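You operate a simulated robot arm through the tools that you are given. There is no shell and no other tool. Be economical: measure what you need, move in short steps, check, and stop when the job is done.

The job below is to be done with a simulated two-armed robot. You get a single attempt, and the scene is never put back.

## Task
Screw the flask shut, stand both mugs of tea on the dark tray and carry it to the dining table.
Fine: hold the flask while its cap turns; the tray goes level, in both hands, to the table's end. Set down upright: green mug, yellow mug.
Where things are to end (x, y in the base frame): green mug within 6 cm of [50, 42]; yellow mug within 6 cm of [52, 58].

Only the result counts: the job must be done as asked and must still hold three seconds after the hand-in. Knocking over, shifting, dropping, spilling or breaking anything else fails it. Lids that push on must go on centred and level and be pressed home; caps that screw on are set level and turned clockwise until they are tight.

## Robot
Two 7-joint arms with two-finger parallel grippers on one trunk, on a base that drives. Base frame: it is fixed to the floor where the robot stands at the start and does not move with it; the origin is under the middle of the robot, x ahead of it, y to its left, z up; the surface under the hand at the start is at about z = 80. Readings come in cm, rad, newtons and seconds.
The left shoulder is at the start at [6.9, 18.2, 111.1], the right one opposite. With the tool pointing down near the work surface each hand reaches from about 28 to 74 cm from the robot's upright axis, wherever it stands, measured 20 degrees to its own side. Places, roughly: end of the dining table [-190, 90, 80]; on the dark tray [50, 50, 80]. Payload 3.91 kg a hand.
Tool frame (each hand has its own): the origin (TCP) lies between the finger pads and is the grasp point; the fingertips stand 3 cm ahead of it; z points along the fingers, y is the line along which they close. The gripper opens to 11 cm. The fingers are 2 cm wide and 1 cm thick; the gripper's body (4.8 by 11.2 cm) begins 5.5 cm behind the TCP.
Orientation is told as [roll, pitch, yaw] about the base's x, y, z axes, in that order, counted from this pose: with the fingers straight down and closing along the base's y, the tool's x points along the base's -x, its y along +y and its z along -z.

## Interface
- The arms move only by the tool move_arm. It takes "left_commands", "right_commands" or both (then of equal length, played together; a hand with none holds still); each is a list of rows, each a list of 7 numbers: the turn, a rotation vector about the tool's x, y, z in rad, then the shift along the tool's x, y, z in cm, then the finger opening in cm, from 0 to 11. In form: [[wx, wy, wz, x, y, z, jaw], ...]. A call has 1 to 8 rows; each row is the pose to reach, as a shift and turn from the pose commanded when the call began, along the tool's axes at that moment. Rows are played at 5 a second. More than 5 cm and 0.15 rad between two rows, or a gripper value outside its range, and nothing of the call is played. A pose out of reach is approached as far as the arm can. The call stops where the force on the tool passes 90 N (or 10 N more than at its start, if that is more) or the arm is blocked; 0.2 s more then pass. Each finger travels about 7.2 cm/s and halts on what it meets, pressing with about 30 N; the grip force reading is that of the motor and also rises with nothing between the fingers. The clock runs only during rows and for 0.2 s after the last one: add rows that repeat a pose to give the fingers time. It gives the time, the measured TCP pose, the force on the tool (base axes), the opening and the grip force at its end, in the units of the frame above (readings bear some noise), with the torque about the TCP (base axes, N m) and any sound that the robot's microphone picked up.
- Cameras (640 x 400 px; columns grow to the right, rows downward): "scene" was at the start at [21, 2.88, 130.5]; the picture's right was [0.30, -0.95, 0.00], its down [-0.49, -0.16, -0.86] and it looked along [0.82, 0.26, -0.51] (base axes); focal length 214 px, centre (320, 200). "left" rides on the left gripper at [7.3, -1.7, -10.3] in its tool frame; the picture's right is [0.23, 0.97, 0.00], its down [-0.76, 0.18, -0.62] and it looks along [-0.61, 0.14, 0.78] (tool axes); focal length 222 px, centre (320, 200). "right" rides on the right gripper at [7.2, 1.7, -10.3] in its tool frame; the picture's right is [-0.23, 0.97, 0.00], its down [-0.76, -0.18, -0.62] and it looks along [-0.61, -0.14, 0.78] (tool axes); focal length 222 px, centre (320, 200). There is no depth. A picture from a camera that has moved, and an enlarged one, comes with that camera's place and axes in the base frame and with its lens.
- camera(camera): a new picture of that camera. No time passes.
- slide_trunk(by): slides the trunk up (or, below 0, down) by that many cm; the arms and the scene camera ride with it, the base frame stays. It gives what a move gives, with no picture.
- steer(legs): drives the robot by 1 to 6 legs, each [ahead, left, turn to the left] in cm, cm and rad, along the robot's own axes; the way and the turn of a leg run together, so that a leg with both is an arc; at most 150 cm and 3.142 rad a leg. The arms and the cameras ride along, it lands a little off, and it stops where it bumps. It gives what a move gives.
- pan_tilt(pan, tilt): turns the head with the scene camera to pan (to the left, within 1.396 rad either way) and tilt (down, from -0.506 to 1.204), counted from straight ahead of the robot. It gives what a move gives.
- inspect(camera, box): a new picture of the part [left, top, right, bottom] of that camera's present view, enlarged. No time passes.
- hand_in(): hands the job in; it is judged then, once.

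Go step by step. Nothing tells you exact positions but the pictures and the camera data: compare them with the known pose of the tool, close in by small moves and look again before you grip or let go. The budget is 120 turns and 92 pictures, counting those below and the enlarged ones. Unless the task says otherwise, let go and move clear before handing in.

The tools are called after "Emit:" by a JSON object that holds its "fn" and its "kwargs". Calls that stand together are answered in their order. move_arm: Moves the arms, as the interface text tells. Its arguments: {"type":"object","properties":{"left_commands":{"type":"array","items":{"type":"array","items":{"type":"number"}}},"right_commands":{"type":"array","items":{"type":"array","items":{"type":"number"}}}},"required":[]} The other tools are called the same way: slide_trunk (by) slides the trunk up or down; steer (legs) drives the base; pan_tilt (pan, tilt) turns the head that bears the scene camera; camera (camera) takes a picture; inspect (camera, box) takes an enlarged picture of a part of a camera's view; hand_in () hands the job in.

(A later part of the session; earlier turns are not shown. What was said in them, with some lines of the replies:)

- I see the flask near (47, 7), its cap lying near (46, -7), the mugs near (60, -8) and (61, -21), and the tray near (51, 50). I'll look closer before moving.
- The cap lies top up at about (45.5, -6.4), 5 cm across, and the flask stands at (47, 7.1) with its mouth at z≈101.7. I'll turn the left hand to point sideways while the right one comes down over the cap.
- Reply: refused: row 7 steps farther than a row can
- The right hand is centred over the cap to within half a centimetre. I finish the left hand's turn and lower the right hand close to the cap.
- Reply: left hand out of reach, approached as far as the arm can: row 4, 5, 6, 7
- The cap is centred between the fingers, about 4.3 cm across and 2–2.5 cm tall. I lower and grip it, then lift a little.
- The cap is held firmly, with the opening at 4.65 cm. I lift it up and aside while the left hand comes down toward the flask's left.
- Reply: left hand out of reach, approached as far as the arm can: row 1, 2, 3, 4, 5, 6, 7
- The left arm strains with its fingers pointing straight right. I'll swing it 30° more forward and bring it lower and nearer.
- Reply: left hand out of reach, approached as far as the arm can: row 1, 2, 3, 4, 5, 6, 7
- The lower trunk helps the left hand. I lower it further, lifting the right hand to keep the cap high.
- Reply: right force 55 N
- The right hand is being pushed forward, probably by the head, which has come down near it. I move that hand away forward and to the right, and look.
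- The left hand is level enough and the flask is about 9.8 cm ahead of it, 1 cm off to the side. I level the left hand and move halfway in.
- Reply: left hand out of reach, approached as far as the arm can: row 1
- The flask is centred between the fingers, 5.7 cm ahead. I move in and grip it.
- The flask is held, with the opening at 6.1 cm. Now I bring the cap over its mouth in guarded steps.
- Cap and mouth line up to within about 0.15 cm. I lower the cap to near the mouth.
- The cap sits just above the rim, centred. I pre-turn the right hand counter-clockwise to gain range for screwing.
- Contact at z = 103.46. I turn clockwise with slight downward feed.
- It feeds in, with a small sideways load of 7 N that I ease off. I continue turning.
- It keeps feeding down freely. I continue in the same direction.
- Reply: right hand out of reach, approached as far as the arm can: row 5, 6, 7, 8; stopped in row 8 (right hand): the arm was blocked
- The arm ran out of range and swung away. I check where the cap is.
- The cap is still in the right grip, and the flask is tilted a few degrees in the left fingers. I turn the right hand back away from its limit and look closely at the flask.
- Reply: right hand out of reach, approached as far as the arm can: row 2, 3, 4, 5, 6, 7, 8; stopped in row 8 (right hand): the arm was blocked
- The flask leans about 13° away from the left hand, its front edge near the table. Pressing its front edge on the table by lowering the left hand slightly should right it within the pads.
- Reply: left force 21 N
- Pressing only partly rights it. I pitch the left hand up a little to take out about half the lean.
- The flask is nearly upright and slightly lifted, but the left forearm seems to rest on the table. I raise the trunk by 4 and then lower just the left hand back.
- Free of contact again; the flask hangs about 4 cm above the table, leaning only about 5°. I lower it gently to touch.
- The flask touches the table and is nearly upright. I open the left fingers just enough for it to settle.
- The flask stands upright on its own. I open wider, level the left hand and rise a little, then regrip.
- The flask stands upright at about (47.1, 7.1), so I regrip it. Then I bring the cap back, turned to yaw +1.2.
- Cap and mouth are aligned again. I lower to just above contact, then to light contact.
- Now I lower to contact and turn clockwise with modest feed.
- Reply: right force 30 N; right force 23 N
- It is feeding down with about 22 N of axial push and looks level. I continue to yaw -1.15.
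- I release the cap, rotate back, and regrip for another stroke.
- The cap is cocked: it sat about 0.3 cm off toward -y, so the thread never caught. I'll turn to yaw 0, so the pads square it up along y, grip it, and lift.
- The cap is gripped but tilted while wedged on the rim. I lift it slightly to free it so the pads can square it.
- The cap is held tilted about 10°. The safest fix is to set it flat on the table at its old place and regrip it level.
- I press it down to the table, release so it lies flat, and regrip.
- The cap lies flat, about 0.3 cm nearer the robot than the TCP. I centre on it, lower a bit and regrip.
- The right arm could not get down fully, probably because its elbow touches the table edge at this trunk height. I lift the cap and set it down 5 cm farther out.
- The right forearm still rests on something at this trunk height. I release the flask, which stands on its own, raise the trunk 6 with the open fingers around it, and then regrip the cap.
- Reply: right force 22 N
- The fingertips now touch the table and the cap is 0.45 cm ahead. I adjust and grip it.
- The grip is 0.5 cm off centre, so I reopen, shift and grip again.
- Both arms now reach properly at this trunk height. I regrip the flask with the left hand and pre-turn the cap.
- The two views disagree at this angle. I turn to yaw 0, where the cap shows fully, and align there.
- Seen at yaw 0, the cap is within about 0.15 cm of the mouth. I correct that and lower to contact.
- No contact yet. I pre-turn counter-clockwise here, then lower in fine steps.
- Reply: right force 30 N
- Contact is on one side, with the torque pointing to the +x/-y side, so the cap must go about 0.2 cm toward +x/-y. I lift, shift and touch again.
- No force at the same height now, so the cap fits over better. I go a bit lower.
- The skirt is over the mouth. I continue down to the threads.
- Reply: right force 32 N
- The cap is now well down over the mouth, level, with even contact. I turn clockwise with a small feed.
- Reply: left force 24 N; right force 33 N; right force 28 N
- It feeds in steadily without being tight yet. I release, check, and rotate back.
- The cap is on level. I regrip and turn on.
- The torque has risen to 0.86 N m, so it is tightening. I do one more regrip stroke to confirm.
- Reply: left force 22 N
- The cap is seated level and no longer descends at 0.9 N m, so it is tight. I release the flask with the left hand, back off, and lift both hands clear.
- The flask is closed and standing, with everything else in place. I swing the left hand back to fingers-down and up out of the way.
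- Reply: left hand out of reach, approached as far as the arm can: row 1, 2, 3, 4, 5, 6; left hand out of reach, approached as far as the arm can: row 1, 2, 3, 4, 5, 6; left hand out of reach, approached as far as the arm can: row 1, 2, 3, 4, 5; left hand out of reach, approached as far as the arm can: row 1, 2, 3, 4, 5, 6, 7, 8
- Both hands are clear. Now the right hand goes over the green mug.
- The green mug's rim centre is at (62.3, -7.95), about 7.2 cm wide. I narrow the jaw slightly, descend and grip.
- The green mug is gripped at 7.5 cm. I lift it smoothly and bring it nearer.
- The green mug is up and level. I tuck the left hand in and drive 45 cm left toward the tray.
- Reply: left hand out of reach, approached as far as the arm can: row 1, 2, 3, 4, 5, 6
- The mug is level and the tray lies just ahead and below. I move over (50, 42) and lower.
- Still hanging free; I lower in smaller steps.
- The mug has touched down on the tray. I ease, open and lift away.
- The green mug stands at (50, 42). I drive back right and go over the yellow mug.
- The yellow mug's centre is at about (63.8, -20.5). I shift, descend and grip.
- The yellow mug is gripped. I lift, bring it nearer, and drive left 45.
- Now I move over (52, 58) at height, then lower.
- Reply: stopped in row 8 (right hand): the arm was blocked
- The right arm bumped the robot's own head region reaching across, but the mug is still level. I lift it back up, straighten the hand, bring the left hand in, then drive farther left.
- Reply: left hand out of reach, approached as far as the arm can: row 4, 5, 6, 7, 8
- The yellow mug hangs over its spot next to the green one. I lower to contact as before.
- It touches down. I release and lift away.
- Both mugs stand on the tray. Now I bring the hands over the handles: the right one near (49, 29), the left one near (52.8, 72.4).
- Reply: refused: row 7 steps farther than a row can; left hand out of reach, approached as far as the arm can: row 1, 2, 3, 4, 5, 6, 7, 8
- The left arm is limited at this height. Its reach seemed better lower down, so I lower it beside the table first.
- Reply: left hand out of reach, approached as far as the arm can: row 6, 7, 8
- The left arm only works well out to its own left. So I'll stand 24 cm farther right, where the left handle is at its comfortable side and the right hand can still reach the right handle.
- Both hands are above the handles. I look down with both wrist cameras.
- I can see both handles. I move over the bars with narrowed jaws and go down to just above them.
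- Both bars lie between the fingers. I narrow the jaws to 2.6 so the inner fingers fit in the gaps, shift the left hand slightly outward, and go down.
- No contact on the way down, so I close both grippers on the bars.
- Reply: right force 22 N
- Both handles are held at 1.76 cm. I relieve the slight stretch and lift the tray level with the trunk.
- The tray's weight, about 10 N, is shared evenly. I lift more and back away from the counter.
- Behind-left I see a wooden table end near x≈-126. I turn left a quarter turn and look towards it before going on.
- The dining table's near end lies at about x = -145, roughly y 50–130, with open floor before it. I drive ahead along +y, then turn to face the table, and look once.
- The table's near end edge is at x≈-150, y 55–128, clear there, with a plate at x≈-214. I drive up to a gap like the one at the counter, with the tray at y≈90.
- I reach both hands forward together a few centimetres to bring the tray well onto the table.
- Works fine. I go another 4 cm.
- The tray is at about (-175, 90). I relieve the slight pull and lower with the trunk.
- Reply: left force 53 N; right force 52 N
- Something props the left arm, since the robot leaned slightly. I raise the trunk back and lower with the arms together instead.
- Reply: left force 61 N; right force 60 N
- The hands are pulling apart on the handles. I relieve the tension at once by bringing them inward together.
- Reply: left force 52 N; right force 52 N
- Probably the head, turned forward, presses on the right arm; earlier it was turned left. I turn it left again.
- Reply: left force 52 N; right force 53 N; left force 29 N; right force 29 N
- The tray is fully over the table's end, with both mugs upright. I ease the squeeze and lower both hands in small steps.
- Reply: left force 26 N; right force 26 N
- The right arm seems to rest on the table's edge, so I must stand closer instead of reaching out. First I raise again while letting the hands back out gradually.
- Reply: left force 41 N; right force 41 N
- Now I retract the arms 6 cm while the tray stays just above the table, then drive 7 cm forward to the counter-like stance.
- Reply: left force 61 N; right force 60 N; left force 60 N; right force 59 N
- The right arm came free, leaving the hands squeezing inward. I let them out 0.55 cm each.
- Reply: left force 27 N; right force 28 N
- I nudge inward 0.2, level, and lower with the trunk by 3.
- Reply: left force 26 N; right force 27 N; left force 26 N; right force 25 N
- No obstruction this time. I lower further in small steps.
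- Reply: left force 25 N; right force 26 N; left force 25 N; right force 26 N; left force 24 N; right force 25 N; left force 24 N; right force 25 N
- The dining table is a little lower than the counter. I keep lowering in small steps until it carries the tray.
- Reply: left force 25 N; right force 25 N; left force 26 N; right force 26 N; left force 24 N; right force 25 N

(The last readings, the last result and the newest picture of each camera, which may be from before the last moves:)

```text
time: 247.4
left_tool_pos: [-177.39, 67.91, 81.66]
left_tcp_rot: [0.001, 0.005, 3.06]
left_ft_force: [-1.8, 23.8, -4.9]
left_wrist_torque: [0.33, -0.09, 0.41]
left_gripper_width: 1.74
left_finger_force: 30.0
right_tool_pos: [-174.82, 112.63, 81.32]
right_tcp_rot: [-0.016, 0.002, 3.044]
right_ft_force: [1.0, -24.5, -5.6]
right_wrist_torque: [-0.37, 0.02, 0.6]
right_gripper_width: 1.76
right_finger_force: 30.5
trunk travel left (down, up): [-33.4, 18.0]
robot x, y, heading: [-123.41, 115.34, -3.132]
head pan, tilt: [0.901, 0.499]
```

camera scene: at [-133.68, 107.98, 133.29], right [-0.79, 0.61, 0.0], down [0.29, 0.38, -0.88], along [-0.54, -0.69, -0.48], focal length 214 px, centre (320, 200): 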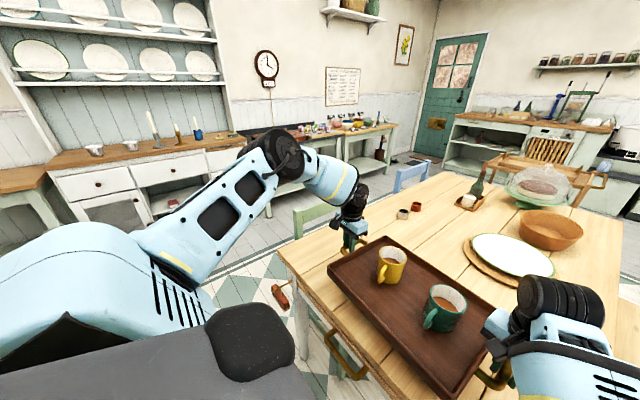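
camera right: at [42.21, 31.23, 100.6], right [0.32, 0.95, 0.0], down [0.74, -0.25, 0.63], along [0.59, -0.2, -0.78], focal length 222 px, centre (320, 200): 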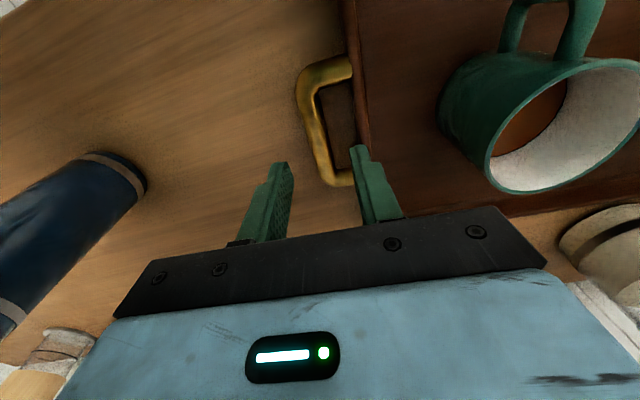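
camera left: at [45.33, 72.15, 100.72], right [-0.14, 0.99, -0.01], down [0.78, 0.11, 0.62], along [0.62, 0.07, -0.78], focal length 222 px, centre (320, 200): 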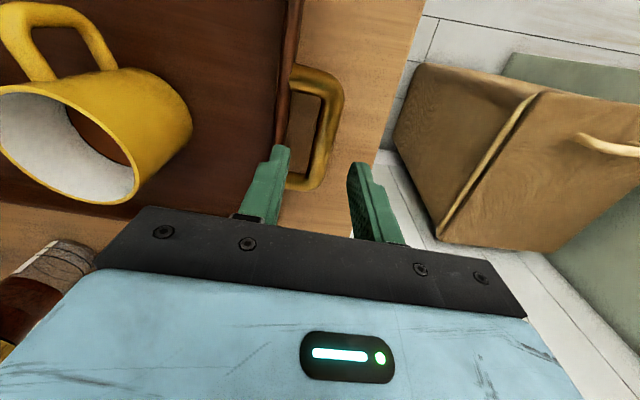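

Emit:
{"fn": "slide_trunk", "kwargs": {"by": -0.6}}

Emit:
{"fn": "slide_trunk", "kwargs": {"by": -0.6}}

Emit:
{"fn": "slide_trunk", "kwargs": {"by": -0.5}}

```text
time: 247.9
left_tool_pos: [-177.31, 67.85, 80.94]
left_tcp_rot: [0.003, 0.006, 3.06]
left_ft_force: [-0.7, 25.0, -6.1]
left_wrist_torque: [0.37, -0.09, 0.37]
left_gripper_width: 1.79
left_finger_force: 30.5
right_tool_pos: [-174.93, 112.62, 80.86]
right_tcp_rot: [-0.018, 0.001, 3.044]
right_ft_force: [1.5, -25.2, -5.5]
right_wrist_torque: [-0.37, -0.02, 0.66]
right_gripper_width: 1.79
right_finger_force: 29.8
trunk travel left (down, up): [-32.8, 18.6]
robot x, y, heading: [-123.51, 115.05, -3.13]
head pan, tilt: [0.901, 0.499]
```

```text
time: 248.5
left_tool_pos: [-177.33, 67.9, 80.42]
left_tcp_rot: [0.002, 0.005, 3.06]
left_ft_force: [-0.7, 24.6, -5.1]
left_wrist_torque: [0.33, 0.07, 0.43]
left_gripper_width: 1.78
left_finger_force: 30.0
right_tool_pos: [-174.92, 112.65, 80.24]
right_tcp_rot: [-0.018, 0.002, 3.043]
right_ft_force: [0.2, -25.3, -5.6]
right_wrist_torque: [-0.38, -0.15, 0.61]
right_gripper_width: 1.78
right_finger_force: 30.0
trunk travel left (down, up): [-32.2, 19.2]
robot x, y, heading: [-123.19, 115.13, -3.135]
head pan, tilt: [0.901, 0.499]
```

```text
time: 249.0
left_tool_pos: [-177.3, 67.9, 79.88]
left_tcp_rot: [0.002, 0.005, 3.062]
left_ft_force: [-0.6, 26.3, -7.0]
left_wrist_torque: [0.35, 0.18, 0.44]
left_gripper_width: 1.77
left_finger_force: 30.3
right_tool_pos: [-174.76, 112.52, 79.68]
right_tcp_rot: [-0.017, 0.001, 3.044]
right_ft_force: [0.6, -25.8, -6.2]
right_wrist_torque: [-0.43, -0.24, 0.6]
right_gripper_width: 1.79
right_finger_force: 29.9
trunk travel left (down, up): [-31.7, 19.7]
robot x, y, heading: [-123.36, 115.45, -3.129]
head pan, tilt: [0.901, 0.499]
```

Emit:
{"fn": "slide_trunk", "kwargs": {"by": -0.6}}

Emit:
{"fn": "slide_trunk", "kwargs": {"by": -0.5}}

Emit:
{"fn": "slide_trunk", "kwargs": {"by": -0.4}}

```text
time: 249.6
left_tool_pos: [-177.38, 67.82, 79.34]
left_tcp_rot: [0.001, 0.003, 3.061]
left_ft_force: [-1.2, 24.4, -5.3]
left_wrist_torque: [0.23, 0.61, 0.43]
left_gripper_width: 1.78
left_finger_force: 30.2
right_tool_pos: [-174.81, 112.59, 79.14]
right_tcp_rot: [-0.017, 0.0, 3.044]
right_ft_force: [2.6, -22.8, 0.8]
right_wrist_torque: [-0.42, 0.18, 0.64]
right_gripper_width: 1.78
right_finger_force: 30.4
trunk travel left (down, up): [-31.1, 20.3]
robot x, y, heading: [-123.59, 115.1, -3.131]
head pan, tilt: [0.901, 0.499]
```

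```text
time: 250.1
left_tool_pos: [-177.07, 67.84, 78.86]
left_tcp_rot: [0.003, 0.002, 3.063]
left_ft_force: [-4.4, 20.3, 1.2]
left_wrist_torque: [0.25, -0.25, 0.43]
left_gripper_width: 1.76
left_finger_force: 29.9
right_tool_pos: [-174.79, 112.55, 78.92]
right_tcp_rot: [-0.014, -0.007, 3.044]
right_ft_force: [-3.5, -21.2, 25.1]
right_wrist_torque: [-0.36, 0.11, 0.65]
right_gripper_width: 1.8
right_finger_force: 29.6
trunk travel left (down, up): [-30.6, 20.8]
robot x, y, heading: [-123.46, 115.39, -3.134]
head pan, tilt: [0.901, 0.499]
```

```text
time: 250.7
left_tool_pos: [-177.24, 67.73, 78.78]
left_tcp_rot: [0.005, -0.001, 3.061]
left_ft_force: [-0.3, 15.8, 25.2]
left_wrist_torque: [0.22, -0.05, 0.6]
left_gripper_width: 1.78
left_finger_force: 30.5
right_tool_pos: [-174.68, 112.64, 78.19]
right_tcp_rot: [-0.013, -0.006, 3.043]
right_ft_force: [-8.7, -24.5, 21.8]
right_wrist_torque: [-0.26, 0.51, 0.59]
right_gripper_width: 1.79
right_finger_force: 30.9
trunk travel left (down, up): [-30.2, 21.2]
robot x, y, heading: [-123.62, 115.15, -3.129]
head pan, tilt: [0.901, 0.499]
5 turns are left
```

The table now carries the tray on both sides. I ease the pull, open both grippers just enough for the gaps, and rise straight up.

Emit:
{"fn": "move_arm", "kwargs": {"right_commands": [[0, 0, 0, 0, 0.25, -0.3, 0], [0, 0, 0, 0, 0.25, -0.3, 2.1], [0, 0, 0, 0, 0.25, -0.3, 2.8], [0, 0, 0, 0, 0.15, -0.3, 2.9], [0, 0, 0, 0, 0.15, -1, 2.9], [0, 0, 0, 0, 0.15, -2.5, 2.9], [0, 0, 0, 0, 0.15, -4.5, 2.9], [0, 0, 0, 0, 0.15, -7, 2.9]], "left_commands": [[0, 0, 0, 0, -0.25, -0.3, 0], [0, 0, 0, 0, -0.25, -0.3, 2.1], [0, 0, 0, 0, -0.25, -0.3, 2.8], [0, 0, 0, 0, -0.15, -0.3, 2.9], [0, 0, 0, 0, -0.15, -1, 2.9], [0, 0, 0, 0, -0.15, -2.5, 2.9], [0, 0, 0, 0, -0.15, -4.5, 2.9], [0, 0, 0, 0, -0.15, -7, 2.9]]}}

```text
time: 252.4
left_tool_pos: [-177.12, 67.95, 85.52]
left_tcp_rot: [0.004, 0.005, 3.062]
left_ft_force: [-0.3, 0.3, 0.5]
left_wrist_torque: [-0.01, 0.02, -0.01]
left_gripper_width: 2.89
left_finger_force: 0.0
right_tool_pos: [-174.8, 112.53, 85.14]
right_tcp_rot: [-0.021, 0.001, 3.043]
right_ft_force: [0.7, 1.2, -1.1]
right_wrist_torque: [0.04, 0.0, 0.01]
right_gripper_width: 2.9
right_finger_force: 0.0
trunk travel left (down, up): [-30.2, 21.2]
robot x, y, heading: [-123.39, 114.91, -3.13]
head pan, tilt: [0.901, 0.499]
4 turns are left
```

Both hands are off the handles with no load on them. I rise further and back the robot clear.

Emit:
{"fn": "move_arm", "kwargs": {"right_commands": [[0, 0, 0, 0, 0, -2, 2.9], [0, 0, 0, 0, 0, -5, 2.9], [0, 0, 0, 0, 0, -8, 2.9], [0, 0, 0, 0, 0, -11, 2.9], [0, 0, 0, 0, 0, -13, 2.9]], "left_commands": [[0, 0, 0, 0, 0, -2, 2.9], [0, 0, 0, 0, 0, -5, 2.9], [0, 0, 0, 0, 0, -8, 2.9], [0, 0, 0, 0, 0, -11, 2.9], [0, 0, 0, 0, 0, -13, 2.9]]}}

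Emit:
{"fn": "slide_trunk", "kwargs": {"by": 6}}

Emit:
{"fn": "steer", "kwargs": {"legs": [[-30, 0, 0]]}}

```text
time: 253.7
left_tool_pos: [-177.34, 68.04, 98.4]
left_tcp_rot: [0.002, 0.004, 3.062]
left_ft_force: [-0.6, 0.3, 0.0]
left_wrist_torque: [0.04, 0.0, -0.02]
left_gripper_width: 2.9
left_finger_force: 0.0
right_tool_pos: [-174.83, 112.22, 98.16]
right_tcp_rot: [-0.021, 0.0, 3.041]
right_ft_force: [-0.2, 0.0, 0.5]
right_wrist_torque: [-0.01, -0.01, -0.01]
right_gripper_width: 2.9
right_finger_force: 0.0
trunk travel left (down, up): [-30.2, 21.2]
robot x, y, heading: [-123.62, 114.83, -3.132]
head pan, tilt: [0.901, 0.499]
```

```text
time: 254.7
left_tool_pos: [-177.37, 67.96, 104.4]
left_tcp_rot: [0.002, 0.007, 3.063]
left_ft_force: [-0.7, 1.7, 0.3]
left_wrist_torque: [0.02, -0.03, 0.02]
left_gripper_width: 2.89
left_finger_force: 0.1
right_tool_pos: [-175.0, 112.26, 104.01]
right_tcp_rot: [-0.02, 0.0, 3.041]
right_ft_force: [-0.2, 0.4, 0.5]
right_wrist_torque: [0.0, -0.02, -0.01]
right_gripper_width: 2.92
right_finger_force: 0.1
trunk travel left (down, up): [-36.2, 15.2]
robot x, y, heading: [-123.67, 115.1, -3.13]
head pan, tilt: [0.901, 0.499]
```

```text
time: 256.7
left_tool_pos: [-147.13, 68.24, 104.51]
left_tcp_rot: [0.003, 0.005, 3.066]
left_ft_force: [0.3, 0.0, -0.5]
left_wrist_torque: [-0.04, -0.01, 0.0]
left_gripper_width: 2.89
left_finger_force: 0.0
right_tool_pos: [-144.79, 112.44, 104.18]
right_tcp_rot: [-0.021, 0.002, 3.046]
right_ft_force: [-0.1, 0.6, 0.3]
right_wrist_torque: [0.03, 0.01, 0.0]
right_gripper_width: 2.91
right_finger_force: 0.0
trunk travel left (down, up): [-36.2, 15.2]
robot x, y, heading: [-93.25, 115.66, -3.132]
head pan, tilt: [0.901, 0.499]
3 turns are left
```

The tray stands on the end of the dining table, both hands are clear and nothing more needs moving. I hand in.

Emit:
{"fn": "hand_in", "kwargs": {}}

```text
The job is handed in.
```

I screwed the flask shut, and the tray with both mugs of tea is now on the end of the dining table. I had no pictures left to check it after setting it down.

- **Flask:** The first two tries at the cap failed and I had to reseat it. On the third try it went on level and turned until it stopped going down, at about 0.9 N·m. The flask stands on the counter near where it started.
- **Mugs:** I set the green mug on the tray at about (50, 42) and the yellow one at about (52, 58), while the tray was still on the counter. Those are the spots you gave. I then carried them to the table on the tray, so in the base frame they are now near the table, not at those coordinates. I took the coordinates as places on the tray.
- **Tray:** Its centre is at about (-176, 90), roughly 14 cm short of your rough point (-190, 90). A plate lies just beyond it. I estimate about 5 cm between the tray and the table's end edge.
- **Setting down:** The right arm seems to have caught on the table's edge partway through. For a while the hands pulled and squeezed on the handles with up to about 60 N, and the tray tilted by about 1°. In the last picture, taken after that, the tray was over the table and both mugs were upright. At the set-down, the force readings showed the table carrying the tray on both sides.
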